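You operate a simulated robot arm through the tools that you are given. There is no shell and no other tool. Be economical: measure what you need, move in short steps, check, and stop when the job is done.

You run a simulated two-armed robot. Do the job below in one go: nothing can be reset, and whatever is moved stays where it is left.

## Task
Take the wooden block from the work bench and leave it on the side ledge of the machine. Stack the small carton marked "R-20" from the work bench on top of the small carton that says "R-26". Open the upper drawer, fetch the pin from the work bench and set it in the inside of the upper drawer, then shut the drawer. Put the tape ticket on the work bench away on the top of the grey stand. Take the purple block and leave it on the slotted table. Put the small ticket labelled "E5" from the work bench on the black swatch and the small ticket labelled "L2" on the slotted table. Do these in any order. Set down upright: tape ticket, small ticket.

Only the result counts: the job must be done as asked and must still hold three seconds after the hand-in. Knocking over, shifting, dropping, spilling or breaking anything else fails it.

## Robot
Two 6-joint arms with two-finger grippers on one trunk, on a base that drives. Base frame: it is fixed to the floor where the robot stands at the start and does not move with it; the origin is under the middle of the robot, x ahead of it, y to its left, z up; the surface under the hand at the start is at about z = 820. Lengths are in mm, angles in rad, forces in N, time in s.
The left shoulder is at the start at [70, 148, 1452], the right one opposite. With the tool pointing down near the work surface each hand reaches from about 340 to 620 mm from the robot's upright axis, wherever it stands, measured 20 degrees to its own side. Places, roughly: black swatch [750, 250, 750]; inside of the upper drawer [500, 100, 600]; pin (2x2x3 cm) [400, -400, 800]; purple block (5x4x4 cm) [700, 400, 800]; side ledge of the machine [-600, -4200, 1000]; slotted table (29x25 cm) [-1900, 700, 780]; small carton [750, 250, 1000]; small ticket [750, 250, 750]; tape ticket [750, -750, 750]; top of the grey stand (30x20 cm) [-4020, -4500, 800]; upper drawer [400, 100, 600]; wooden block (6x8x5 cm) [500, 0, 800]. Payload 2.45 kg a hand.
The tool frame of a hand sits at the grasp point between the pads (the TCP): z along the fingers, y along the line on which they close. The tips reach 30 mm beyond it. Largest opening 106 mm; the body of the gripper starts 79 mm behind the TCP.
Orientation is told as [roll, pitch, yaw] about the base's x, y, z axes, in that order, counted from this pose: with the fingers straight down and closing along the base's y, the tool's x points along the base's -x, its y along +y and its z along -z.

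## Interface
- The arms move only by the tool arm_command. It takes "left_commands", "right_commands" or both (then of equal length, played together; a hand with none holds still); each is a list of rows, each a list of 7 numbers: the shift along the tool's x, y, z in mm, then the turn, a rotation vector about the tool's x, y, z in rad, then the opening, from 0 (shut) to 1 (fully open). In form: [[x, y, z, wx, wy, wz, gripper], ...]. A call has 1 to 20 rows; each row shifts and turns the commanded pose from where the row before left it, along the tool's axes as they then stand. Each row takes 0.2 s and may step no farther than 50 mm and 0.15 rad from the row before; otherwise, or with a gripper value out of range, the whole call is refused. Where a pose cannot be reached the arm comes as near as it can. A force on the tool above 40 N (or 10 N above the force at the start of the call, whichever is more), or a blocked arm, ends the call early, and 0.2 s more pass. Each finger travels about 72 mm/s and halts on what it meets, pressing with about 27 N; the grip force reading is that of the motor and also rises with nothing between the fingers. The clock runs only during rows and for 0.2 s after the last one: add rows that do not move to give the fingers time. It gives the time, the measured TCP pose, the force on the tool (base axes), the opening and the grip force at its end, in the units of the frame above (readings bear some noise), with the torque about the TCP (base axes, N m) and any sound that the robot's microphone picked up.
- Cameras (640 x 400 px; columns grow to the right, rows downward): "scene" is now at [108.6, 12, 1639.6]; the picture's right is [0.19, -0.98, 0.00], its down [-0.90, -0.18, -0.40] and it looks along [0.39, 0.08, -0.92] (base axes); focal length 242 px, centre (320, 200). "left" rides on the left gripper at [76, 2, -106] in its tool frame; the picture's right is [-0.02, 1.00, 0.00], its down [-0.78, -0.02, -0.62] and it looks along [-0.62, -0.01, 0.78] (tool axes); focal length 247 px, centre (320, 200). "right" rides on the right gripper at [76, -2, -106] in its tool frame; the picture's right is [0.02, 1.00, 0.00], its down [-0.78, 0.02, -0.62] and it looks along [-0.62, 0.01, 0.78] (tool axes); focal length 247 px, centre (320, 200). There is no depth. A picture from a camera that has moved, and an enlarged one, comes with that camera's place and axes in the base frame and with its lens.
- get_image(camera): a new picture of that camera. It takes no simulated time.
- slide_trunk(by): slides the trunk up (or, below 0, down) by that many mm; the arms and the scene camera ride with it, the base frame stays. It gives what a move gives, with no picture.
- steer(legs): drives the robot by 1 to 6 legs, each [ahead, left, turn to the left] in mm, mm and rad, along the robot's own axes; the way and the turn of a leg run together, so that a leg with both is an arc; at most 1500 mm and 3.142 rad a leg. The arms and the cameras ride along, it lands a little off, and it stops where it bumps. It gives what a move gives.
- pan_tilt(pan, tilt): turns the head with the scene camera to pan (to the left, within 1.501 rad either way) and tilt (down, from -0.506 to 1.204), counted from straight ahead of the robot. It gives what a move gives.
- close_up(camera, box): a new picture of the part [left, top, right, bottom] of that camera's present view, enlarged. It takes no simulated time.
- finish_job(): hands the job in; it is judged then, once.

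Work in short steps. Places have to be worked out from the pictures, the camera data and where the tool is seen: move nearer, look again, correct. Check each grasp and each placing, and mend what went wrong. You have 483 turns and 246 pictures in all, those below and enlarged ones among them. Open the grippers and draw the arms clear of the work before you hand the job in, unless the task says otherwise.

The tools are called after "Emit:" by a JSON object that holds its "fn" and its "kwargs". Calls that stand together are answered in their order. arm_command: Moves the arms, as the interface text tells. Its arguments: {"type":"object","properties":{"left_commands":{"type":"array"},"right_commands":{"type":"array"}},"required":[]} The other tools are called the same way: slide_trunk (by) slides the trunk up or down; steer (legs) drives the base; pan_tilt (pan, tilt) turns the head that bears the scene camera; get_image (camera) takes a picture; close_up (camera, box) takes an enlarged picture of a part of a camera's view; finish_job () hands the job in.

At the start:

```text
clock: 0.0
left_ee_pos: [398.8, 234.4, 999.9]
left_tool_rot: [-0.002, 0.0, 0.0]
left_contact_force: [-0.3, 0.2, -0.5]
left_torque: [0.0, -0.01, 0.01]
left_finger_gap: 106.1
left_grip_force: 0.0
right_ee_pos: [590.2, -119.0, 1150.2]
right_tool_rot: [-0.001, 0.001, -0.002]
right_contact_force: [0.0, -0.2, 0.1]
right_torque: [0.01, 0.01, -0.02]
right_finger_gap: 106.0
right_grip_force: 0.0
trunk travel left (down, up): [-925.0, 15.0]
robot x, y, heading: [-1.3, 0.5, 0.001]
head pan, tilt: [0.194, 1.159]
```

scene: 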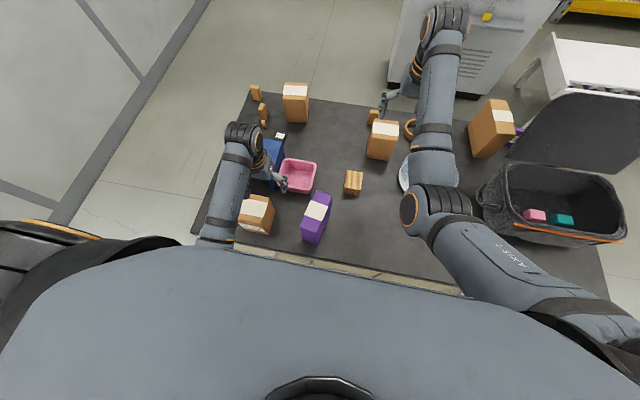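
right: 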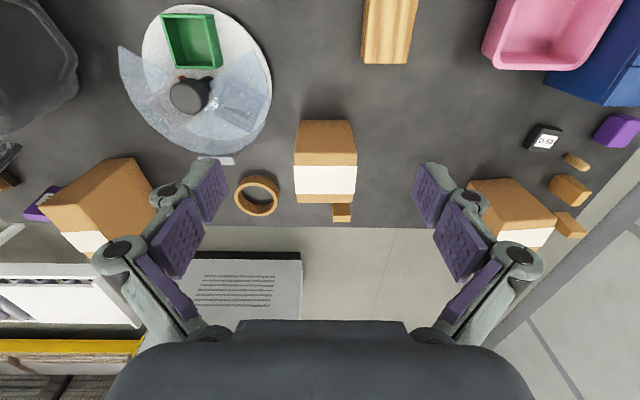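
left: 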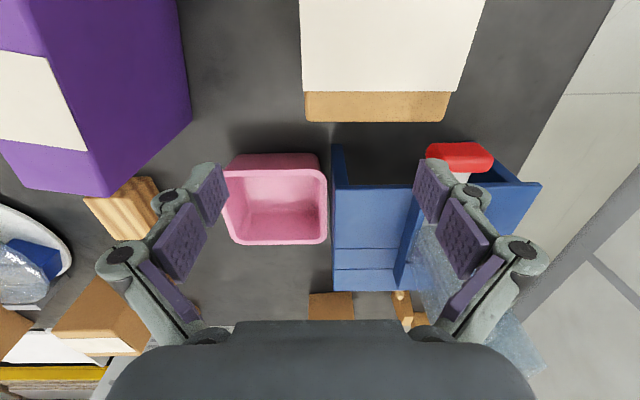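

The bench is partly hidden by the arms, so I take enlarged looks at the scene to find all the named objects.

Emit:
{"fn": "close_up", "kwargs": {"camera": "scene", "box": [190, 60, 410, 280]}}

Emit:
{"fn": "close_up", "kwargs": {"camera": "scene", "box": [360, 60, 640, 280]}}

Emit:
{"fn": "close_up", "kwargs": {"camera": "right", "box": [0, 0, 640, 270]}}

```text
1.82 times, centred on (300, 170) of scene
camera zoom: at [108.6, 12.0, 1639.6], right [0.19, -0.98, 0.0], down [-0.9, -0.18, -0.4], along [0.39, 0.08, -0.92], focal length 440 px, centre (356, 254)
```

zoom: 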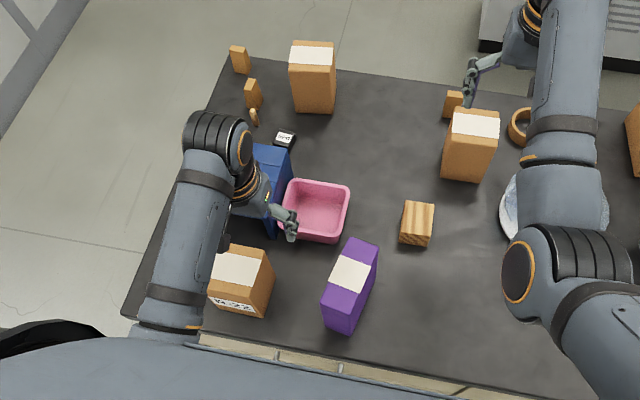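

```text
1.82 times, centred on (500, 170) of scene
camera zoom: at [108.6, 12.0, 1639.6], right [0.19, -0.98, 0.0], down [-0.9, -0.18, -0.4], along [0.39, 0.08, -0.92], focal length 440 px, centre (-7, 254)
```

zoom: 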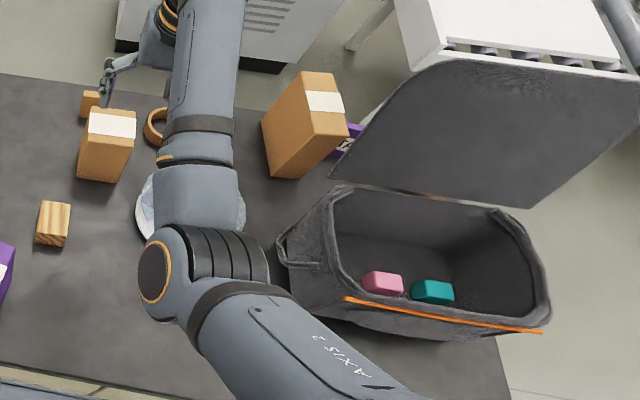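

```text
1.00 times, centred on (320, 135) of right (not enlarged: the box is as wide or as high as the picture)
camera zoom: at [513.2, -119.5, 1256.9], right [-0.02, 1.0, 0.0], down [0.78, 0.02, 0.62], along [0.62, 0.01, -0.78], focal length 247 px, centre (320, 265)
```

zoom: 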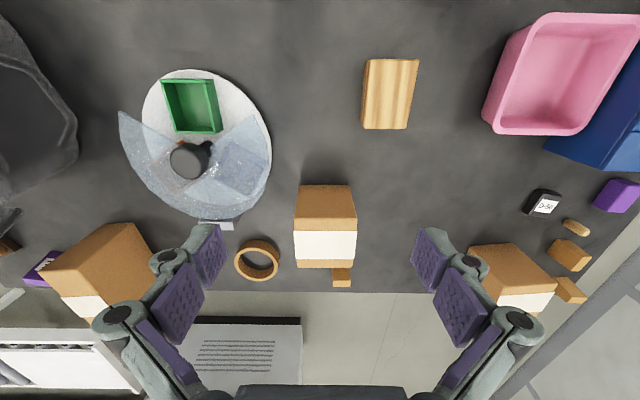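

I look around with the head: straight right, left, and ahead, to place the machine, tables and stand.

Emit:
{"fn": "pan_tilt", "kwargs": {"pan": -1.4, "tilt": 0.35}}

Emit:
{"fn": "get_image", "kwargs": {"camera": "scene"}}

Emit:
{"fn": "pan_tilt", "kwargs": {"pan": 1.45, "tilt": 0.35}}

Emit:
{"fn": "get_image", "kwargs": {"camera": "scene"}}

Emit:
{"fn": "pan_tilt", "kwargs": {"pan": 0.0, "tilt": 0.7}}

Emit:
{"fn": "get_image", "kwargs": {"camera": "scene"}}

```text
clock: 1.7
left_ee_pos: [398.9, 235.0, 999.9]
left_tool_rot: [0.0, -0.001, 0.002]
left_contact_force: [0.4, 0.3, 0.3]
left_torque: [0.01, 0.02, -0.01]
left_finger_gap: 106.1
left_grip_force: 0.1
right_ee_pos: [589.7, -118.0, 1151.1]
right_tool_rot: [0.0, 0.001, -0.002]
right_contact_force: [0.3, 0.3, 0.0]
right_torque: [-0.02, -0.02, -0.01]
right_finger_gap: 106.0
right_grip_force: 0.0
trunk travel left (down, up): [-925.0, 15.0]
robot x, y, heading: [-2.0, 1.8, -0.003]
head pan, tilt: [-1.4, 0.351]
```

```text
239 pictures are left
camera scene: at [66.8, -91.3, 1704.6], right [-0.99, -0.17, 0.0], down [-0.06, 0.34, -0.94], along [0.16, -0.93, -0.34], focal length 242 px, centre (320, 200)
```

scene: 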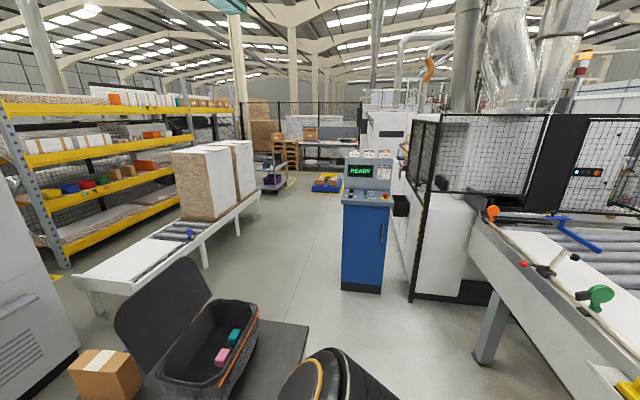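

```text
clock: 4.2
left_ee_pos: [400.4, 235.0, 1000.0]
left_tool_rot: [0.001, 0.001, 0.001]
left_contact_force: [0.0, 0.3, -0.1]
left_torque: [-0.02, 0.0, 0.02]
left_finger_gap: 106.3
left_grip_force: 0.1
right_ee_pos: [590.6, -119.2, 1150.0]
right_tool_rot: [0.0, 0.0, 0.0]
right_contact_force: [0.3, 0.0, -1.2]
right_torque: [0.04, 0.01, -0.01]
right_finger_gap: 106.0
right_grip_force: 0.0
trunk travel left (down, up): [-925.0, 15.0]
robot x, y, heading: [0.2, -0.6, 0.003]
head pan, tilt: [1.45, 0.351]
```

```text
238 pictures are left
camera scene: at [62.2, 92.9, 1704.6], right [0.99, -0.12, 0.0], down [-0.04, -0.34, -0.94], along [0.11, 0.93, -0.34], focal length 242 px, centre (320, 200)
```

scene: 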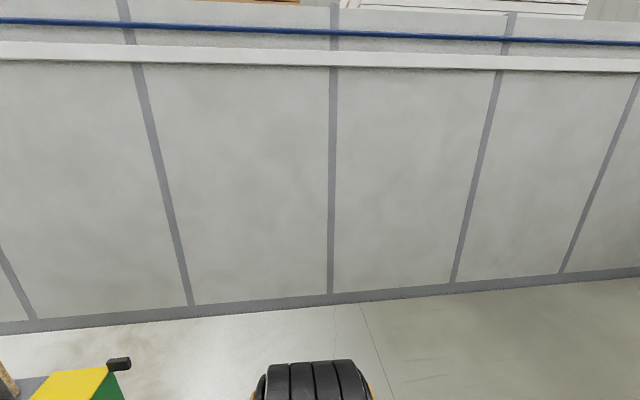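

```text
clock: 5.7
left_ee_pos: [398.6, 236.1, 999.4]
left_tool_rot: [-0.001, 0.0, 0.0]
left_contact_force: [0.3, 0.0, 0.2]
left_torque: [0.01, -0.02, -0.01]
left_finger_gap: 106.0
left_grip_force: 0.0
right_ee_pos: [589.6, -118.7, 1150.6]
right_tool_rot: [0.0, 0.0, -0.002]
right_contact_force: [0.0, 0.0, 0.4]
right_torque: [-0.03, -0.02, -0.01]
right_finger_gap: 106.0
right_grip_force: 0.1
trunk travel left (down, up): [-925.0, 15.0]
robot x, y, heading: [0.8, 1.3, -0.0]
head pan, tilt: [0.0, 0.7]
```

```text
237 pictures are left
camera scene: at [135.9, 0.5, 1673.2], right [0.0, -1.0, 0.0], down [-0.64, 0.0, -0.76], along [0.76, 0.0, -0.64], focal length 242 px, centre (320, 200)
```

scene: 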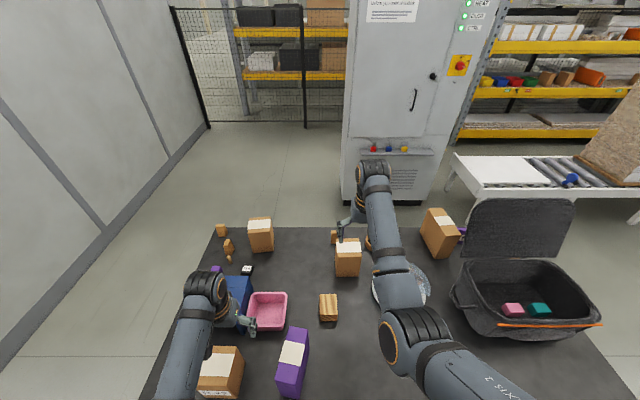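

I enlarge parts of the current views to read labels on cartons and tickets.

Emit:
{"fn": "close_up", "kwargs": {"camera": "right", "box": [420, 90, 640, 260]}}

Emit:
{"fn": "close_up", "kwargs": {"camera": "right", "box": [0, 90, 220, 260]}}

Emit:
{"fn": "close_up", "kwargs": {"camera": "scene", "box": [190, 210, 330, 400]}}

Emit:
{"fn": "close_up", "kwargs": {"camera": "scene", "box": [330, 190, 480, 300]}}

```text
2.35 times, centred on (530, 175) of right
camera zoom: at [513.3, -119.6, 1256.8], right [-0.02, 1.0, 0.0], down [0.78, 0.02, 0.62], along [0.62, 0.01, -0.78], focal length 581 px, centre (-174, 259)
```

zoom: 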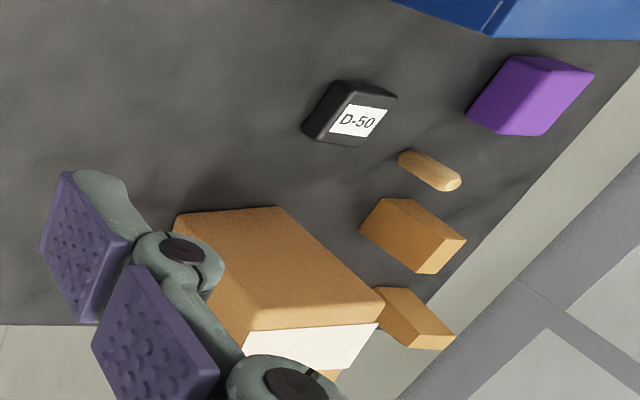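

```text
2.35 times, centred on (110, 175) of right
camera zoom: at [513.3, -119.6, 1256.8], right [-0.02, 1.0, 0.0], down [0.78, 0.02, 0.62], along [0.62, 0.01, -0.78], focal length 581 px, centre (814, 259)
```

zoom: 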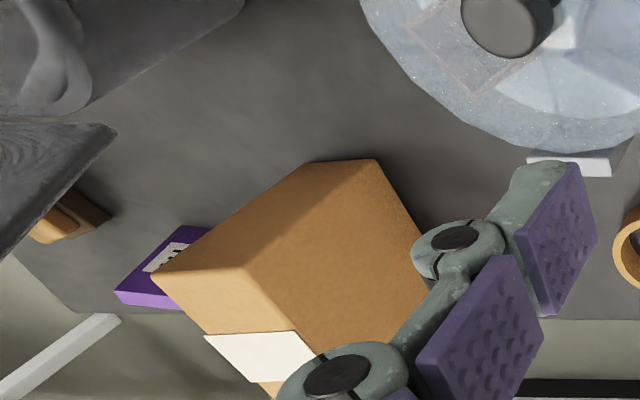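

```text
2.11 times, centred on (260, 305) of scene
camera zoom: at [135.9, 0.5, 1673.2], right [0.0, -1.0, 0.0], down [-0.64, 0.0, -0.76], along [0.76, 0.0, -0.64], focal length 510 px, centre (446, -21)
```

zoom: 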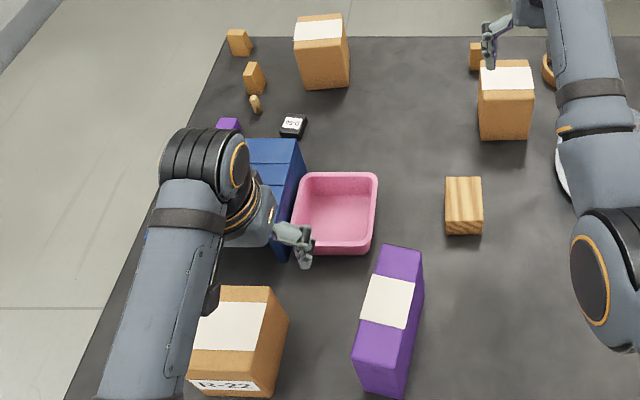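

```text
3.64 times, centred on (405, 245) of scene
camera zoom: at [135.9, 0.5, 1673.2], right [0.0, -1.0, 0.0], down [-0.64, 0.0, -0.76], along [0.76, 0.0, -0.64], focal length 881 px, centre (11, 36)
```

zoom: 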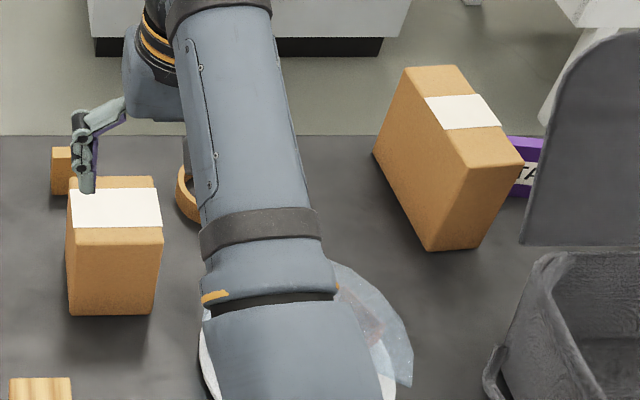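

I move the right hand back and to the right to look at the right part of the bench, and lift the left hand for a wider view.

Emit:
{"fn": "arm_command", "kwargs": {"right_commands": [[24, -38, 0, 0, 0, 0, 1], [24, -38, 0, 0, 0, 0, 1], [24, -38, 0, 0, 0, 0, 1], [24, -38, 0, 0, 0, 0, 1], [24, -38, 0, 0, 0, 0, 1], [24, -38, 0, 0, 0, 0, 1], [24, -38, 0, 0, 0, 0, 1], [24, -38, 0, 0, 0, 0, 1]], "left_commands": [[0, 0, -25, 0, 0, 0, 1], [0, 0, -25, 0, 0, 0, 1], [0, 0, -25, 0, 0, 0, 1], [0, 0, -25, 0, 0, 0, 1], [0, 0, -25, 0, 0, 0, 1], [0, 0, -25, 0, 0, 0, 1], [0, 0, -25, 0, 0, 0, 1], [0, 0, -25, 0, 0, 0, 1]]}}

Emit:
{"fn": "get_image", "kwargs": {"camera": "right"}}

Emit:
{"fn": "get_image", "kwargs": {"camera": "left"}}

Emit:
{"fn": "get_image", "kwargs": {"camera": "scene"}}

```text
clock: 7.5
left_ee_pos: [385.4, 292.0, 1091.4]
left_tool_rot: [-0.002, -0.005, 0.001]
left_contact_force: [-0.1, -0.7, -0.3]
left_torque: [0.03, -0.05, 0.03]
left_finger_gap: 106.0
left_grip_force: 0.1
left hand out of reach, approached as far as the arm can: row 3, 4, 5, 6, 7, 8
right_ee_pos: [438.6, -420.1, 1099.5]
right_tool_rot: [0.002, -0.001, -0.001]
right_contact_force: [-0.1, -0.6, 1.0]
right_torque: [0.05, -0.01, 0.01]
right_finger_gap: 105.8
right_grip_force: 0.0
right hand out of reach, approached as far as the arm can: row 1, 2, 3, 4
trunk travel left (down, up): [-925.0, 15.0]
robot x, y, heading: [-2.5, -0.0, 0.002]
head pan, tilt: [0.0, 0.7]
```

```text
232 pictures are left
camera right: at [361.9, -421.4, 1205.3], right [-0.02, 1.0, 0.0], down [0.78, 0.02, 0.62], along [0.62, 0.01, -0.78], focal length 247 px, centre (320, 200)
```

right: 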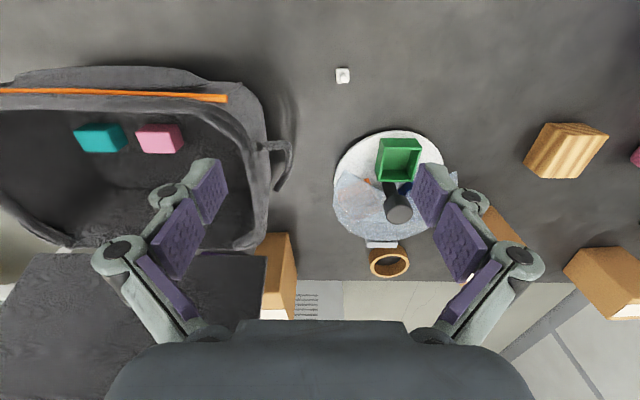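

```text
231 pictures are left
camera left: at [308.0, 295.3, 1197.7], right [0.02, 1.0, 0.0], down [0.78, -0.02, 0.63], along [0.62, -0.01, -0.78], focal length 247 px, centre (320, 200)
```

left: 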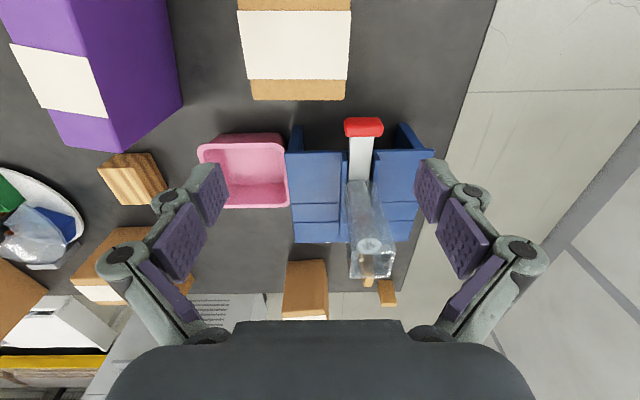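

```text
230 pictures are left
camera scene: at [133.0, -0.8, 1673.4], right [0.0, -1.0, 0.0], down [-0.64, 0.0, -0.77], along [0.77, 0.0, -0.64], focal length 242 px, centre (320, 200)
```

scene: 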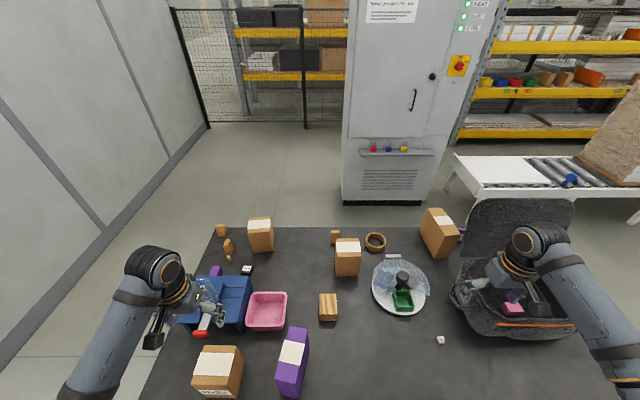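

I enlarge the now freer scene view.

Emit:
{"fn": "close_up", "kwargs": {"camera": "scene", "box": [180, 210, 320, 300]}}

Emit:
{"fn": "close_up", "kwargs": {"camera": "scene", "box": [310, 200, 480, 310]}}

Emit:
{"fn": "close_up", "kwargs": {"camera": "scene", "box": [160, 290, 340, 400]}}

```text
4.44 times, centred on (250, 255) of scene
camera zoom: at [133.0, -0.8, 1673.4], right [0.0, -1.0, 0.0], down [-0.64, 0.0, -0.77], along [0.77, 0.0, -0.64], focal length 1077 px, centre (631, -44)
```

zoom: 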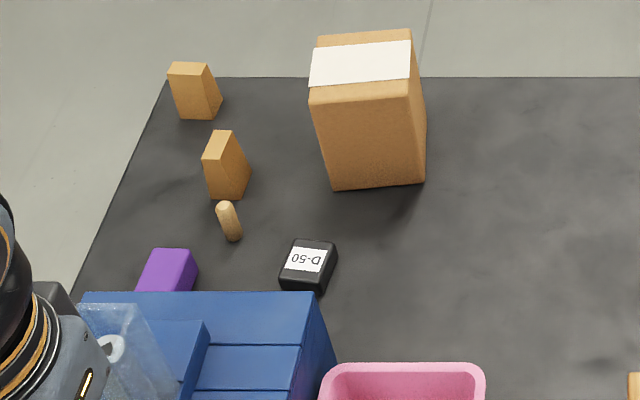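

```text
3.64 times, centred on (395, 255) of scene
camera zoom: at [133.0, -0.8, 1673.4], right [0.0, -1.0, 0.0], down [-0.64, 0.0, -0.77], along [0.77, 0.0, -0.64], focal length 881 px, centre (47, 0)
```

zoom: 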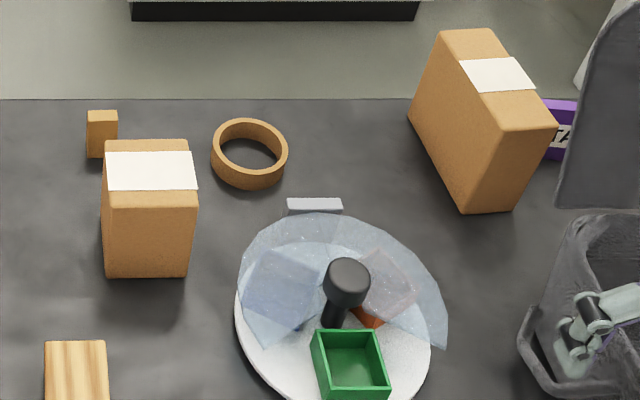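

```text
3.56 times, centred on (250, 345) of scene
camera zoom: at [133.0, -0.8, 1673.4], right [0.0, -1.0, 0.0], down [-0.64, 0.0, -0.77], along [0.77, 0.0, -0.64], focal length 862 px, centre (569, -316)
```

zoom: 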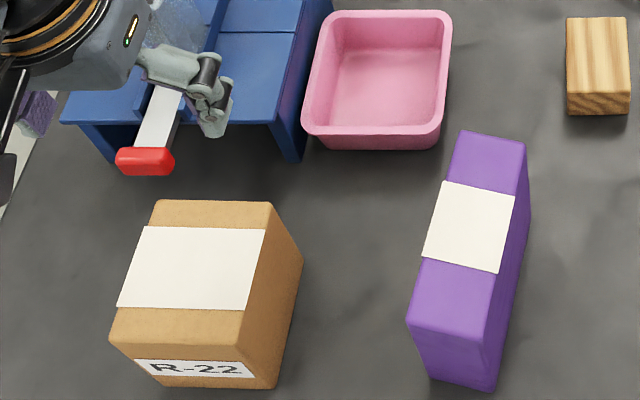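

I back off to see the bench front with the drawers.

Emit:
{"fn": "steer", "kwargs": {"legs": [[-700, 0, 0]]}}

Emit:
{"fn": "pan_tilt", "kwargs": {"pan": 0.0, "tilt": 0.75}}

Emit:
{"fn": "get_image", "kwargs": {"camera": "scene"}}

```text
clock: 10.7
left_ee_pos: [-218.4, 287.2, 1097.3]
left_tool_rot: [-0.004, -0.023, 0.003]
left_contact_force: [-0.4, 0.6, 0.9]
left_torque: [-0.06, -0.04, -0.05]
left_finger_gap: 106.1
left_grip_force: 0.0
right_ee_pos: [-161.9, -419.3, 1107.5]
right_tool_rot: [0.0, -0.014, 0.009]
right_contact_force: [-0.5, -1.1, 0.8]
right_torque: [0.11, -0.07, 0.02]
right_finger_gap: 106.2
right_grip_force: 0.1
trunk travel left (down, up): [-925.0, 15.0]
robot x, y, heading: [-576.8, -6.1, 0.005]
head pan, tilt: [0.0, 0.7]
stopped in leg 1: the robot was blocked; the commanded pose is now the measured one
```

```text
clock: 11.4
left_ee_pos: [-211.4, 288.2, 1095.7]
left_tool_rot: [-0.006, -0.017, 0.007]
left_contact_force: [-0.3, -1.2, 0.6]
left_torque: [-0.01, -0.04, -0.04]
left_finger_gap: 106.0
left_grip_force: 0.1
right_ee_pos: [-151.1, -416.8, 1104.0]
right_tool_rot: [0.003, -0.012, 0.01]
right_contact_force: [-0.9, 0.6, 0.7]
right_torque: [0.04, -0.05, 0.0]
right_finger_gap: 106.0
right_grip_force: 0.1
trunk travel left (down, up): [-925.0, 15.0]
robot x, y, heading: [-584.3, -6.2, 0.007]
head pan, tilt: [0.0, 0.75]
```

```text
226 pictures are left
camera scene: at [-451.4, -2.5, 1669.3], right [0.01, -1.0, 0.0], down [-0.68, -0.01, -0.73], along [0.73, 0.01, -0.68], focal length 242 px, centre (320, 200)
```

scene: 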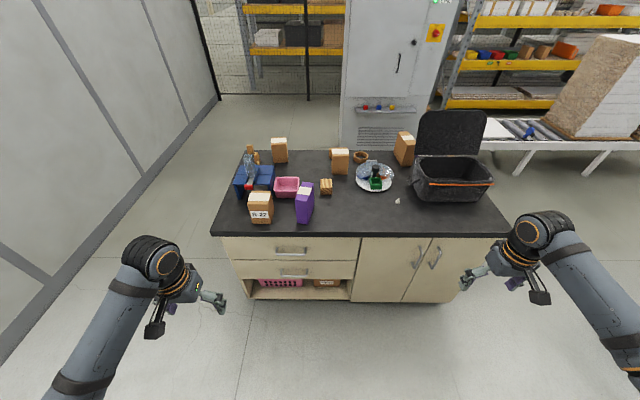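

The robot bumped something behind. I move forward a little and turn my view to the rear to see what is there.

Emit:
{"fn": "steer", "kwargs": {"legs": [[130, 0, 0], [0, 0, 0.8]]}}

Emit:
{"fn": "pan_tilt", "kwargs": {"pan": 1.4, "tilt": 0.6}}

Emit:
{"fn": "get_image", "kwargs": {"camera": "scene"}}

```text
clock: 14.7
left_ee_pos: [-408.7, 467.9, 1094.1]
left_tool_rot: [-0.004, -0.015, 0.801]
left_contact_force: [0.0, 0.5, 0.0]
left_torque: [0.0, 0.0, 0.03]
left_finger_gap: 106.1
left_grip_force: 0.1
right_ee_pos: [136.7, 16.1, 1102.9]
right_tool_rot: [0.002, -0.008, 0.804]
right_contact_force: [0.3, -0.5, -0.9]
right_torque: [0.0, 0.02, -0.01]
right_finger_gap: 105.8
right_grip_force: 0.1
trunk travel left (down, up): [-925.0, 15.0]
robot x, y, heading: [-464.5, -4.0, 0.803]
head pan, tilt: [0.0, 0.75]
```

```text
clock: 16.2
left_ee_pos: [-409.8, 468.6, 1094.8]
left_tool_rot: [-0.006, -0.015, 0.802]
left_contact_force: [0.0, 0.4, 0.2]
left_torque: [0.01, 0.01, 0.03]
left_finger_gap: 106.0
left_grip_force: 0.0
right_ee_pos: [135.9, 17.0, 1101.7]
right_tool_rot: [0.003, -0.008, 0.803]
right_contact_force: [-0.6, 0.3, -1.0]
right_torque: [-0.02, 0.06, -0.01]
right_finger_gap: 105.8
right_grip_force: 0.1
trunk travel left (down, up): [-925.0, 15.0]
robot x, y, heading: [-461.5, 0.2, 0.807]
head pan, tilt: [1.4, 0.6]
```

```text
225 pictures are left
camera scene: at [-479.6, 104.0, 1681.8], right [0.81, 0.59, 0.0], down [0.33, -0.46, -0.82], along [-0.49, 0.67, -0.57], focal length 242 px, centre (320, 200)
```

scene: 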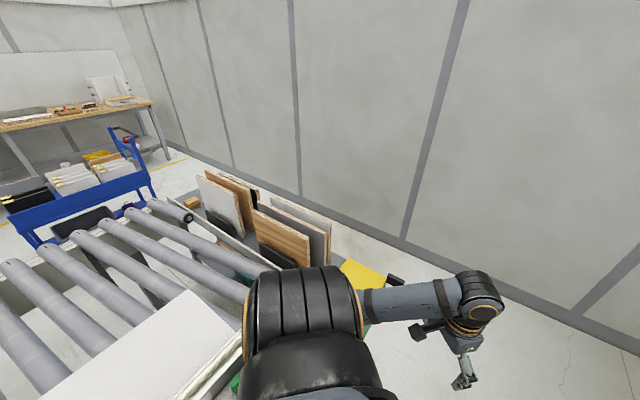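

Behind is a roller conveyor of the machine. I turn on to see the rest of the rear.

Emit:
{"fn": "steer", "kwargs": {"legs": [[0, 0, 0.75]]}}

Emit:
{"fn": "get_image", "kwargs": {"camera": "scene"}}

Emit:
{"fn": "pan_tilt", "kwargs": {"pan": 0.6, "tilt": 0.5}}

Emit:
{"fn": "get_image", "kwargs": {"camera": "scene"}}

```text
clock: 18.6
left_ee_pos: [-744.1, 379.0, 1095.0]
left_tool_rot: [-0.006, -0.014, 1.549]
left_contact_force: [0.3, -0.3, 0.2]
left_torque: [-0.02, -0.01, -0.01]
left_finger_gap: 105.8
left_grip_force: 0.1
right_ee_pos: [-36.6, 417.2, 1103.1]
right_tool_rot: [0.002, -0.008, 1.55]
right_contact_force: [0.2, 0.5, 0.6]
right_torque: [-0.03, 0.01, 0.0]
right_finger_gap: 105.9
right_grip_force: 0.0
trunk travel left (down, up): [-925.0, 15.0]
robot x, y, heading: [-465.0, -4.1, 1.551]
head pan, tilt: [1.4, 0.6]
```

```text
224 pictures are left
camera scene: at [-547.3, 63.6, 1681.9], right [0.19, 0.98, 0.0], down [0.55, -0.11, -0.83], along [-0.81, 0.16, -0.56], focal length 242 px, centre (320, 200)
```

scene: 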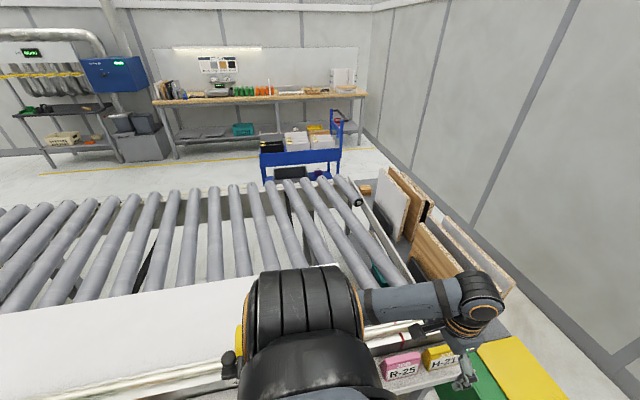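

```text
clock: 19.8
left_ee_pos: [-744.4, 378.4, 1094.2]
left_tool_rot: [-0.004, -0.016, 1.547]
left_contact_force: [-0.8, -0.6, 0.3]
left_torque: [-0.01, 0.03, 0.02]
left_finger_gap: 106.2
left_grip_force: 0.2
right_ee_pos: [-37.5, 416.7, 1102.4]
right_tool_rot: [0.003, -0.01, 1.55]
right_contact_force: [0.9, -0.3, -0.9]
right_torque: [-0.02, -0.01, 0.01]
right_finger_gap: 105.9
right_grip_force: 0.0
trunk travel left (down, up): [-925.0, 15.0]
robot x, y, heading: [-465.2, -5.6, 1.548]
head pan, tilt: [0.6, 0.499]
```

```text
223 pictures are left
camera scene: at [-510.8, 122.8, 1690.9], right [0.84, 0.55, 0.0], down [0.26, -0.4, -0.88], along [-0.48, 0.73, -0.48], focal length 242 px, centre (320, 200)
```

scene: 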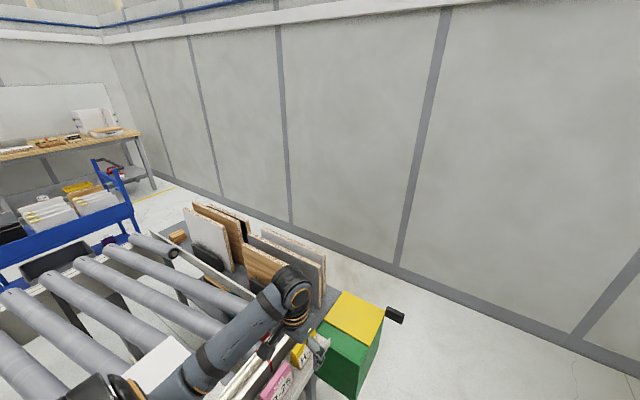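

The slotted table is the rack end behind the conveyor. I now drive out to the left aisle, to view the bench from its left side.

Emit:
{"fn": "steer", "kwargs": {"legs": [[0, -300, 0], [1100, 0, 0], [0, 0, -1.57], [900, 0, 0], [0, 0, -1.57]]}}

Emit:
{"fn": "pan_tilt", "kwargs": {"pan": 0.0, "tilt": 0.7}}

Emit:
{"fn": "get_image", "kwargs": {"camera": "scene"}}

```text
clock: 39.1
left_ee_pos: [1055.3, 657.8, 1095.3]
left_tool_rot: [-0.004, -0.014, -1.621]
left_contact_force: [0.5, 1.0, 0.4]
left_torque: [-0.01, 0.0, 0.01]
left_finger_gap: 106.2
left_grip_force: 0.0
right_ee_pos: [347.1, 639.1, 1103.5]
right_tool_rot: [0.003, -0.007, -1.618]
right_contact_force: [0.1, -0.5, 0.4]
right_torque: [-0.03, -0.01, 0.01]
right_finger_gap: 106.0
right_grip_force: 0.0
trunk travel left (down, up): [-925.0, 15.0]
robot x, y, heading: [786.6, 1050.8, -1.616]
head pan, tilt: [0.6, 0.499]
```

```text
clock: 40.1
left_ee_pos: [1054.2, 658.2, 1093.6]
left_tool_rot: [-0.004, -0.015, -1.624]
left_contact_force: [0.2, -0.5, 0.1]
left_torque: [0.01, -0.02, -0.01]
left_finger_gap: 106.1
left_grip_force: 0.0
right_ee_pos: [347.7, 639.3, 1102.0]
right_tool_rot: [0.003, -0.009, -1.621]
right_contact_force: [0.3, -0.2, -0.1]
right_torque: [-0.03, 0.01, 0.0]
right_finger_gap: 105.9
right_grip_force: 0.1
trunk travel left (down, up): [-925.0, 15.0]
robot x, y, heading: [787.4, 1049.9, -1.618]
head pan, tilt: [0.0, 0.7]
```

```text
222 pictures are left
camera scene: at [779.0, 913.8, 1673.2], right [-1.0, 0.05, 0.0], down [0.03, 0.64, -0.77], along [-0.04, -0.76, -0.64], focal length 242 px, centre (320, 200)
```

scene: 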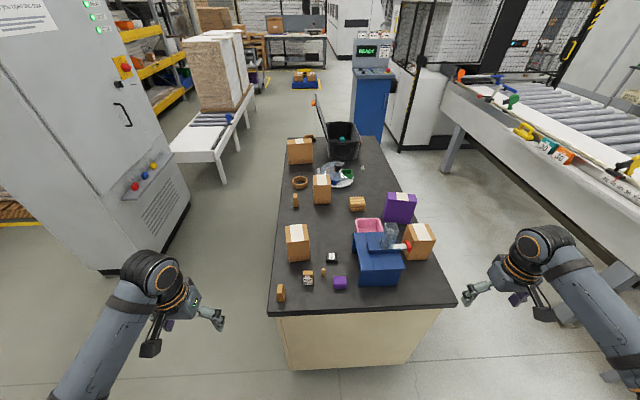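

From here I enlarge the bench and the conveyor's small labelled things.

Emit:
{"fn": "close_up", "kwargs": {"camera": "scene", "box": [260, 210, 450, 320]}}

Emit:
{"fn": "close_up", "kwargs": {"camera": "scene", "box": [270, 120, 420, 220]}}

Emit:
{"fn": "close_up", "kwargs": {"camera": "scene", "box": [440, 60, 640, 200]}}

```text
3.37 times, centred on (355, 265) of scene
camera zoom: at [779.0, 913.8, 1673.2], right [-1.0, 0.05, 0.0], down [0.03, 0.64, -0.77], along [-0.04, -0.76, -0.64], focal length 816 px, centre (202, -19)
```

zoom: 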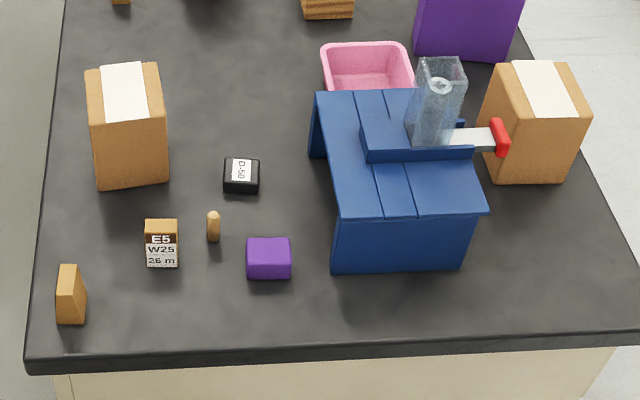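

```text
4.00 times, centred on (345, 170) of scene
camera zoom: at [779.0, 913.8, 1673.2], right [-1.0, 0.05, 0.0], down [0.03, 0.64, -0.77], along [-0.04, -0.76, -0.64], focal length 969 px, centre (220, 320)
```

zoom: 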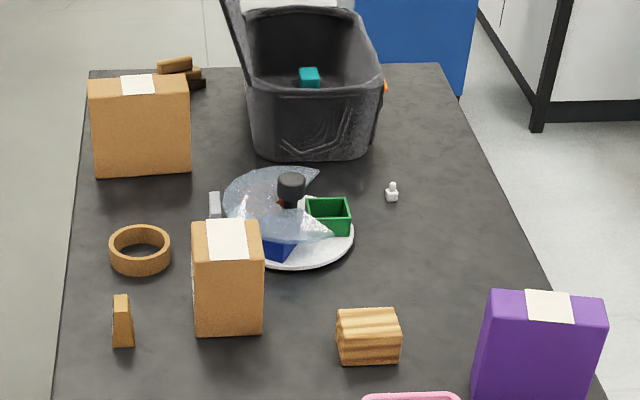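

```text
2.86 times, centred on (540, 130) of scene
camera zoom: at [779.0, 913.8, 1673.2], right [-1.0, 0.05, 0.0], down [0.03, 0.64, -0.77], along [-0.04, -0.76, -0.64], focal length 692 px, centre (-309, 400)
```

zoom: 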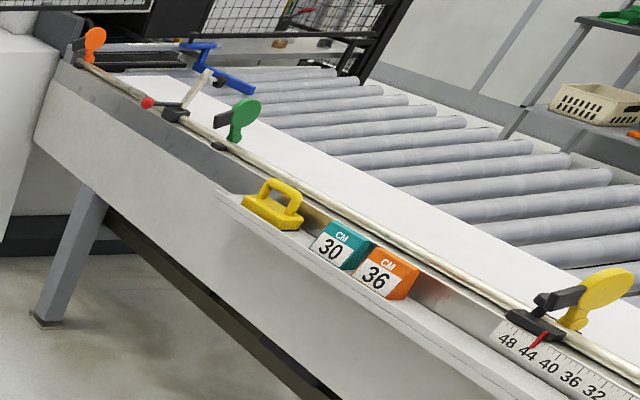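

E5 is the wedge ticket; the black swatch looks like the black D-50 block; the pin is the white pawn. I go to the far-left corner of the bench to read the far faces.

Emit:
{"fn": "steer", "kwargs": {"legs": [[0, 520, 0], [200, 0, -0.8]]}}

Emit:
{"fn": "pan_tilt", "kwargs": {"pan": 0.1, "tilt": 0.7}}

Emit:
{"fn": "get_image", "kwargs": {"camera": "scene"}}

```text
clock: 45.3
left_ee_pos: [1148.3, 385.5, 1093.5]
left_tool_rot: [-0.005, -0.017, -2.402]
left_contact_force: [0.1, 1.1, 0.7]
left_torque: [0.01, 0.03, -0.02]
left_finger_gap: 106.2
left_grip_force: 0.0
right_ee_pos: [629.6, 869.4, 1103.2]
right_tool_rot: [0.004, -0.009, -2.398]
right_contact_force: [0.6, 0.0, -0.1]
right_torque: [0.01, 0.0, 0.01]
right_finger_gap: 106.0
right_grip_force: 0.1
trunk travel left (down, up): [-925.0, 15.0]
robot x, y, heading: [1228.9, 856.1, -2.395]
head pan, tilt: [0.0, 0.7]
```

```text
clock: 45.9
left_ee_pos: [1147.6, 385.2, 1094.6]
left_tool_rot: [-0.006, -0.013, -2.4]
left_contact_force: [-0.8, 0.2, -0.1]
left_torque: [0.04, 0.01, -0.02]
left_finger_gap: 106.0
left_grip_force: 0.1
right_ee_pos: [629.7, 866.9, 1101.8]
right_tool_rot: [0.002, -0.009, -2.399]
right_contact_force: [0.2, -0.6, -0.5]
right_torque: [0.0, 0.02, 0.0]
right_finger_gap: 106.1
right_grip_force: 0.1
trunk travel left (down, up): [-925.0, 15.0]
robot x, y, heading: [1229.7, 855.0, -2.396]
head pan, tilt: [0.099, 0.7]
```

```text
218 pictures are left
camera scene: at [1136.1, 756.4, 1673.2], right [-0.75, 0.67, 0.0], down [0.43, 0.48, -0.76], along [-0.51, -0.57, -0.64], focal length 242 px, centre (320, 200)
```

scene: 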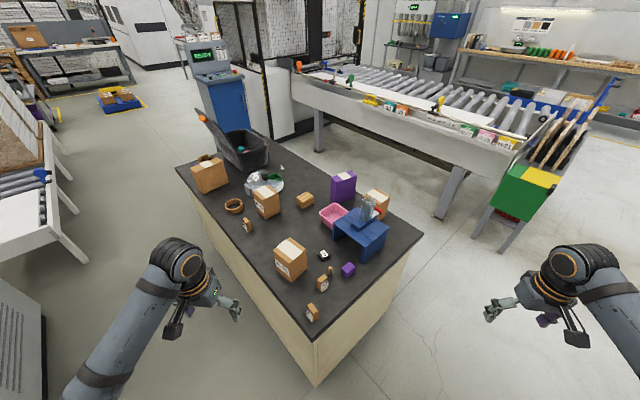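

Now labels on the far faces should show; I enlarge them.

Emit:
{"fn": "close_up", "kwargs": {"camera": "scene", "box": [250, 200, 410, 330]}}

Emit:
{"fn": "close_up", "kwargs": {"camera": "scene", "box": [170, 110, 310, 240]}}

Emit:
{"fn": "close_up", "kwargs": {"camera": "scene", "box": [430, 70, 600, 200]}}

```text
3.08 times, centred on (330, 265) of scene
camera zoom: at [1136.1, 756.4, 1673.2], right [-0.75, 0.67, 0.0], down [0.43, 0.48, -0.76], along [-0.51, -0.57, -0.64], focal length 746 px, centre (289, 0)
```

zoom: 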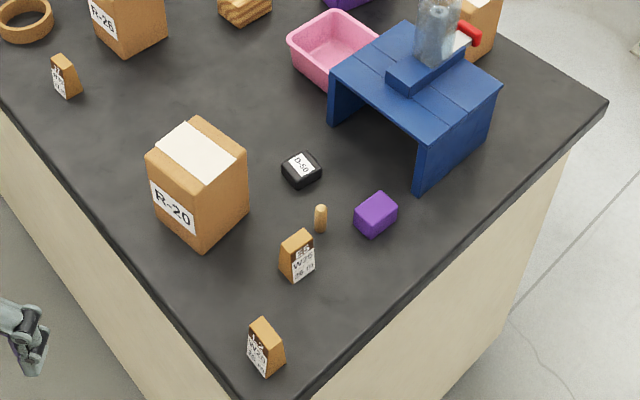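

```text
3.08 times, centred on (240, 175) of scene
camera zoom: at [1136.1, 756.4, 1673.2], right [-0.75, 0.67, 0.0], down [0.43, 0.48, -0.76], along [-0.51, -0.57, -0.64], focal length 746 px, centre (566, 277)
```

zoom: 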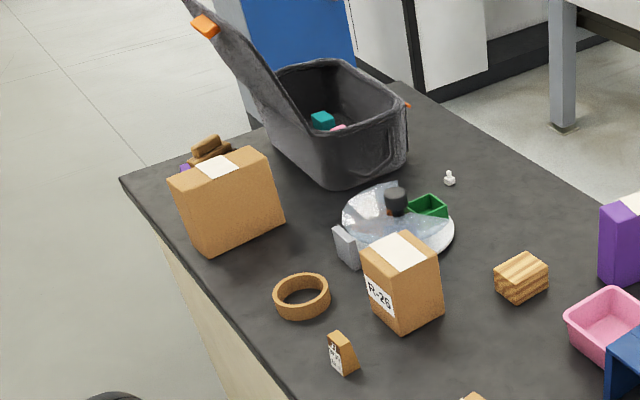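

```text
3.08 times, centred on (515, 135) of scene
camera zoom: at [1136.1, 756.4, 1673.2], right [-0.75, 0.67, 0.0], down [0.43, 0.48, -0.76], along [-0.51, -0.57, -0.64], focal length 746 px, centre (-280, 400)
```

zoom: 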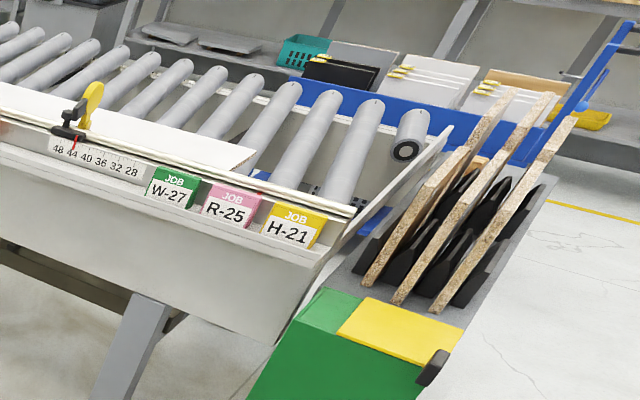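

R-20 is the far-left carton, R-26 the middle one. I drive to the far side of the bench, facing it, to work on the cartons.

Emit:
{"fn": "steer", "kwargs": {"legs": [[427, 565, 0], [0, 0, -0.745]]}}

Emit:
{"fn": "pan_tilt", "kwargs": {"pan": 0.0, "tilt": 0.9}}

Emit:
{"fn": "get_image", "kwargs": {"camera": "scene"}}

Emit:
{"fn": "get_image", "kwargs": {"camera": "right"}}

```text
clock: 51.8
left_ee_pos: [954.3, -157.2, 1094.1]
left_tool_rot: [-0.004, -0.013, -3.12]
left_contact_force: [-0.5, 1.2, -0.7]
left_torque: [-0.04, 0.04, 0.0]
left_finger_gap: 105.8
left_grip_force: 0.1
right_ee_pos: [883.7, 548.6, 1103.4]
right_tool_rot: [0.005, -0.007, -3.121]
right_contact_force: [-1.0, -0.6, 0.0]
right_torque: [0.0, 0.0, -0.01]
right_finger_gap: 106.0
right_grip_force: 0.1
trunk travel left (down, up): [-925.0, 15.0]
robot x, y, heading: [1325.7, 138.2, -3.118]
head pan, tilt: [0.099, 0.7]
```

```text
clock: 52.6
left_ee_pos: [953.1, -157.6, 1093.9]
left_tool_rot: [-0.005, -0.013, -3.12]
left_contact_force: [-0.3, -0.7, 0.1]
left_torque: [-0.02, 0.0, -0.04]
left_finger_gap: 105.9
left_grip_force: 0.1
right_ee_pos: [883.7, 548.5, 1102.3]
right_tool_rot: [0.004, -0.009, -3.12]
right_contact_force: [0.4, -0.4, 0.2]
right_torque: [0.01, -0.02, -0.02]
right_finger_gap: 105.9
right_grip_force: 0.1
trunk travel left (down, up): [-925.0, 15.0]
robot x, y, heading: [1320.1, 142.8, -3.124]
head pan, tilt: [0.0, 0.901]
```

```text
214 pictures are left
camera scene: at [1198.1, 138.3, 1657.1], right [-0.02, 1.0, 0.0], down [0.78, 0.02, -0.62], along [-0.62, -0.01, -0.78], focal length 242 px, centre (320, 200)
```

scene: 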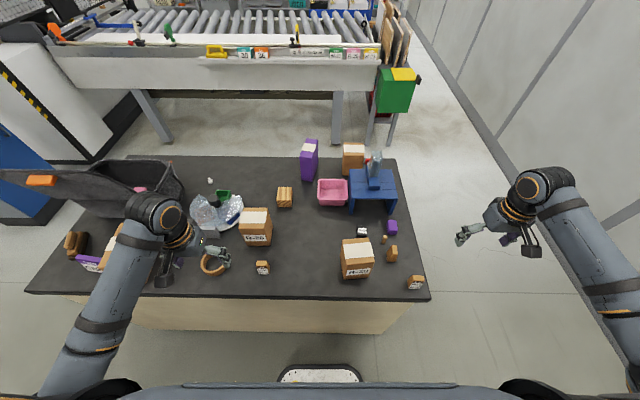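

```text
213 pictures are left
camera right: at [961.1, 552.2, 1208.1], right [0.04, -1.0, 0.0], down [-0.78, -0.03, 0.63], along [-0.63, -0.03, -0.78], focal length 247 px, centre (320, 200)
```

right: 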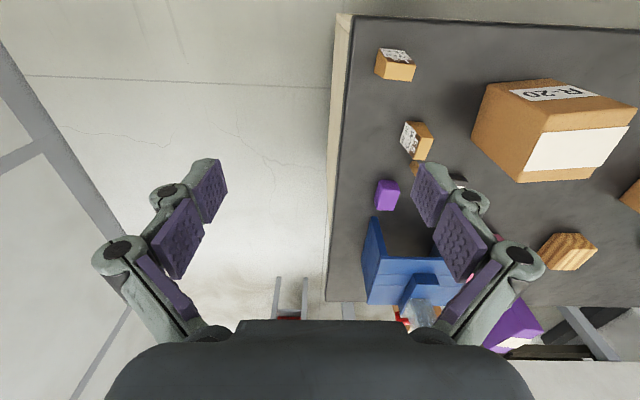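

I enlarge the cartons for measurement.

Emit:
{"fn": "close_up", "kwargs": {"camera": "scene", "box": [220, 190, 440, 300]}}

Emit:
{"fn": "close_up", "kwargs": {"camera": "right", "box": [360, 30, 640, 200]}}

```text
2.91 times, centred on (330, 245) of scene
camera zoom: at [1198.1, 138.3, 1657.1], right [-0.02, 1.0, 0.0], down [0.78, 0.02, -0.62], along [-0.62, -0.01, -0.78], focal length 705 px, centre (291, 69)
```

zoom: 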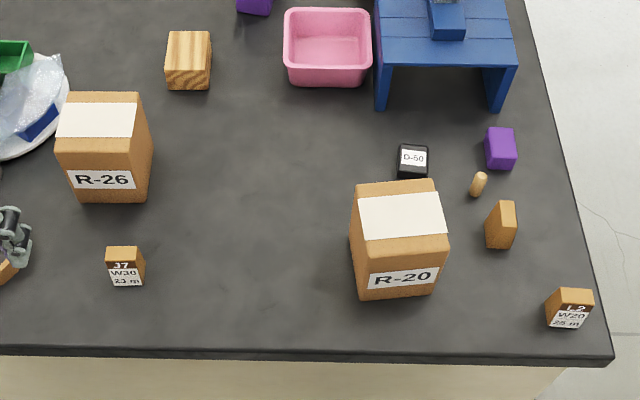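

```text
2.29 times, centred on (500, 115) of right
camera zoom: at [961.1, 552.2, 1208.1], right [0.04, -1.0, 0.0], down [-0.78, -0.03, 0.63], along [-0.63, -0.03, -0.78], focal length 564 px, centre (-91, 394)
```

zoom: 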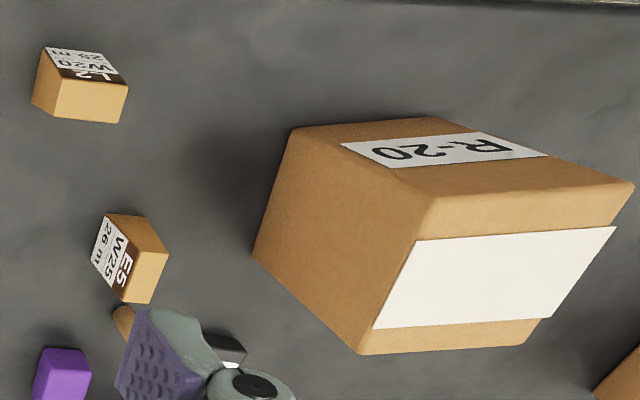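

R-20's base front edge is near (881, 265), about 90 wide and 75 deep, 150 high. I bring the right hand over it to measure from above.

Emit:
{"fn": "arm_command", "kwargs": {"right_commands": [[-5, 42, 0, 0, 0, 0, 1], [-5, 42, 0, 0, 0, 0, 1], [-5, 42, 0, 0, 0, 0, 1], [-5, 42, 0, 0, 0, 0, 1], [-6, 42, 0, 0, 0, 0, 1], [-6, 42, 0, 0, 0, 0, 1], [-6, 41, 0, 0, 0, 0, 1], [0, 0, 0, 0, 0, 0, 1]]}}

Emit:
{"fn": "get_image", "kwargs": {"camera": "right"}}

```text
clock: 54.6
left_ee_pos: [953.2, -157.5, 1093.9]
left_tool_rot: [-0.008, -0.015, -3.121]
left_contact_force: [-0.3, -0.6, 0.3]
left_torque: [0.02, -0.01, 0.02]
left_finger_gap: 106.1
left_grip_force: 0.0
right_ee_pos: [851.9, 313.9, 1053.9]
right_tool_rot: [-0.078, 0.0, -3.138]
right_contact_force: [0.3, -0.3, 0.0]
right_torque: [-0.01, -0.02, -0.01]
right_finger_gap: 106.0
right_grip_force: 0.2
right hand out of reach, approached as far as the arm can: row 3, 4, 5
trunk travel left (down, up): [-925.0, 15.0]
robot x, y, heading: [1327.7, 140.1, -3.125]
head pan, tilt: [0.0, 0.901]
stopped in row 8 (right hand): the arm was blocked; the commanded pose is now the measured one
```

```text
210 pictures are left
camera right: at [927.9, 305.9, 1159.1], right [0.03, -1.0, -0.08], down [-0.78, -0.07, 0.62], along [-0.62, 0.05, -0.78], focal length 247 px, centre (320, 200)
```

right: 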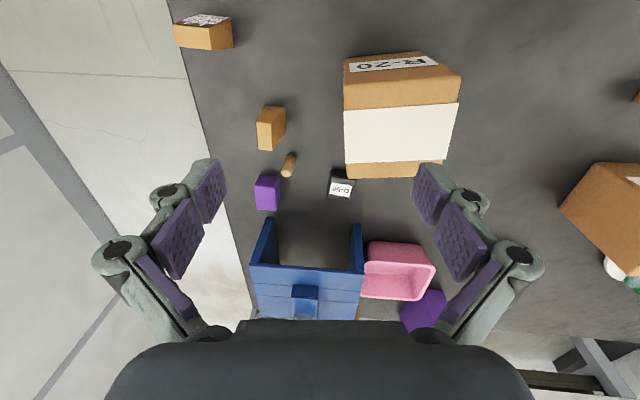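

The right hand was near its upper reach limit. Carton centre reads about (852, 260), 80 wide, turned about +0.1. I back the robot 70 mm for a better working radius and put the hand over it, levelled and turned.

Emit:
{"fn": "steer", "kwargs": {"legs": [[-70, 0, 0]]}}

Emit:
{"fn": "arm_command", "kwargs": {"right_commands": [[-17.5, 13.5, -5, 0.02, 0, -0.025, 1], [-17.5, 13.5, -5, 0.02, 0, -0.025, 1], [-17.5, 13.5, -5, 0.02, 0, -0.025, 1], [-17.5, 13.5, -5, 0.018, 0, -0.025, 1], [0, 0, 0, 0, 0, 0, 1]]}}

Emit:
{"fn": "get_image", "kwargs": {"camera": "right"}}

```text
clock: 55.6
left_ee_pos: [1016.6, -155.5, 1092.5]
left_tool_rot: [-0.004, -0.007, -3.121]
left_contact_force: [-0.4, 0.3, -1.1]
left_torque: [0.02, -0.07, -0.03]
left_finger_gap: 105.8
left_grip_force: 0.0
right_ee_pos: [914.5, 313.1, 1050.1]
right_tool_rot: [-0.077, 0.006, -3.135]
right_contact_force: [-1.0, -0.4, -1.2]
right_torque: [0.02, -0.07, -0.02]
right_finger_gap: 105.9
right_grip_force: 0.0
trunk travel left (down, up): [-925.0, 15.0]
robot x, y, heading: [1391.7, 141.1, -3.122]
head pan, tilt: [0.0, 0.901]
```

```text
clock: 57.0
left_ee_pos: [1023.0, -154.3, 1094.7]
left_tool_rot: [-0.006, -0.015, -3.121]
left_contact_force: [1.2, 0.3, 0.0]
left_torque: [-0.01, 0.0, 0.06]
left_finger_gap: 106.1
left_grip_force: 0.0
right_ee_pos: [847.7, 302.1, 1062.5]
right_tool_rot: [-0.234, 0.014, -3.079]
right_contact_force: [0.3, 0.6, 0.5]
right_torque: [-0.03, 0.0, -0.05]
right_finger_gap: 106.0
right_grip_force: 0.0
trunk travel left (down, up): [-925.0, 15.0]
robot x, y, heading: [1393.1, 141.3, -3.117]
head pan, tilt: [0.0, 0.901]
stopped in row 5 (right hand): the arm was blocked; the commanded pose is now the measured one
```

```text
209 pictures are left
camera right: at [923.4, 284.4, 1166.7], right [0.09, -0.97, -0.23], down [-0.78, -0.21, 0.59], along [-0.62, 0.13, -0.77], focal length 247 px, centre (320, 200)
```

right: 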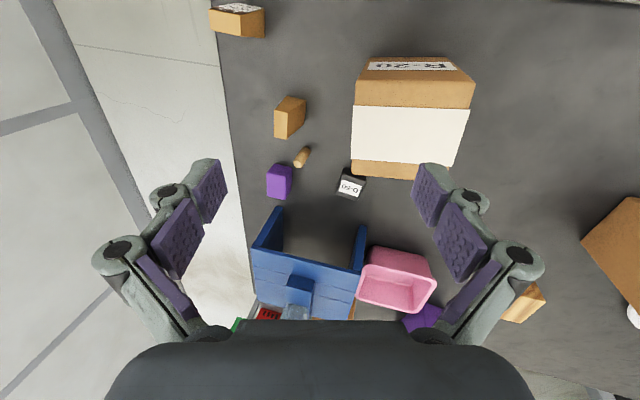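

The arm seems blocked and tilts. I look at the arm's posture.

Emit:
{"fn": "pan_tilt", "kwargs": {"pan": -0.4, "tilt": 0.9}}

Emit:
{"fn": "get_image", "kwargs": {"camera": "scene"}}

```text
clock: 57.8
left_ee_pos: [1022.4, -156.7, 1094.3]
left_tool_rot: [-0.004, -0.015, -3.12]
left_contact_force: [-0.4, -0.1, 1.0]
left_torque: [0.02, 0.01, -0.01]
left_finger_gap: 105.9
left_grip_force: 0.1
right_ee_pos: [845.6, 301.2, 1061.2]
right_tool_rot: [-0.235, 0.016, -3.074]
right_contact_force: [0.4, -0.3, -0.3]
right_torque: [-0.03, -0.01, -0.03]
right_finger_gap: 106.2
right_grip_force: 0.1
trunk travel left (down, up): [-925.0, 15.0]
robot x, y, heading: [1390.7, 142.4, -3.118]
head pan, tilt: [-0.4, 0.901]
```

```text
208 pictures are left
camera scene: at [1272.1, 168.8, 1657.0], right [0.37, 0.93, 0.0], down [0.73, -0.29, -0.62], along [-0.58, 0.23, -0.78], focal length 242 px, centre (320, 200)
```

scene: 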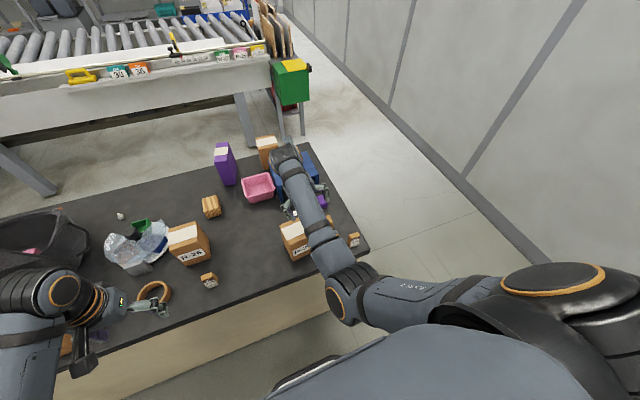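

Probably a wrist-joint branch problem. I move the hand back outward, level it there, and come in again lower and with a wider angle.

Emit:
{"fn": "arm_command", "kwargs": {"right_commands": [[0, -40, 0, 0.04, 0, 0, 1], [0, -40, 0, 0.05, 0, 0, 1], [0, -40, 0, 0.05, 0, 0, 1], [0, -40, 0, 0.05, 0, 0, 1], [0, -30, 0, 0.044, 0, 0, 1], [0, 0, 0, 0, 0, 0, 1]]}}

```text
clock: 59.2
left_ee_pos: [1021.3, -156.7, 1094.8]
left_tool_rot: [-0.006, -0.015, -3.12]
left_contact_force: [0.3, 0.1, -0.2]
left_torque: [0.01, 0.02, 0.01]
left_finger_gap: 105.8
left_grip_force: 0.0
right_ee_pos: [831.7, 478.9, 1122.3]
right_tool_rot: [-0.465, 0.016, -3.074]
right_contact_force: [-0.3, -0.6, 0.1]
right_torque: [0.0, -0.01, 0.01]
right_finger_gap: 106.1
right_grip_force: 0.1
trunk travel left (down, up): [-925.0, 15.0]
robot x, y, heading: [1393.3, 142.0, -3.121]
head pan, tilt: [-0.4, 0.901]
```

I had the roll sign reversed. I level the hand (turn about tool −x) and lower a little here.

Emit:
{"fn": "arm_command", "kwargs": {"right_commands": [[0, 0, 5, -0.12, 0, 0, 1], [0, 0, 5, -0.12, 0, 0, 1], [0, 0, 5, -0.12, 0, 0, 1], [0, 0, 5, -0.105, 0, 0, 1], [0, 0, 0, 0, 0, 0, 1]]}}

```text
clock: 60.4
left_ee_pos: [1021.7, -155.4, 1093.6]
left_tool_rot: [-0.005, -0.014, -3.119]
left_contact_force: [0.4, -0.6, 0.2]
left_torque: [0.01, 0.0, 0.02]
left_finger_gap: 105.6
left_grip_force: 0.1
right_ee_pos: [832.8, 484.3, 1101.2]
right_tool_rot: [-0.001, 0.017, -3.077]
right_contact_force: [0.6, -0.8, -0.1]
right_torque: [0.02, 0.01, 0.02]
right_finger_gap: 105.8
right_grip_force: 0.0
trunk travel left (down, up): [-925.0, 15.0]
robot x, y, heading: [1391.7, 142.1, -3.123]
head pan, tilt: [-0.4, 0.901]
```

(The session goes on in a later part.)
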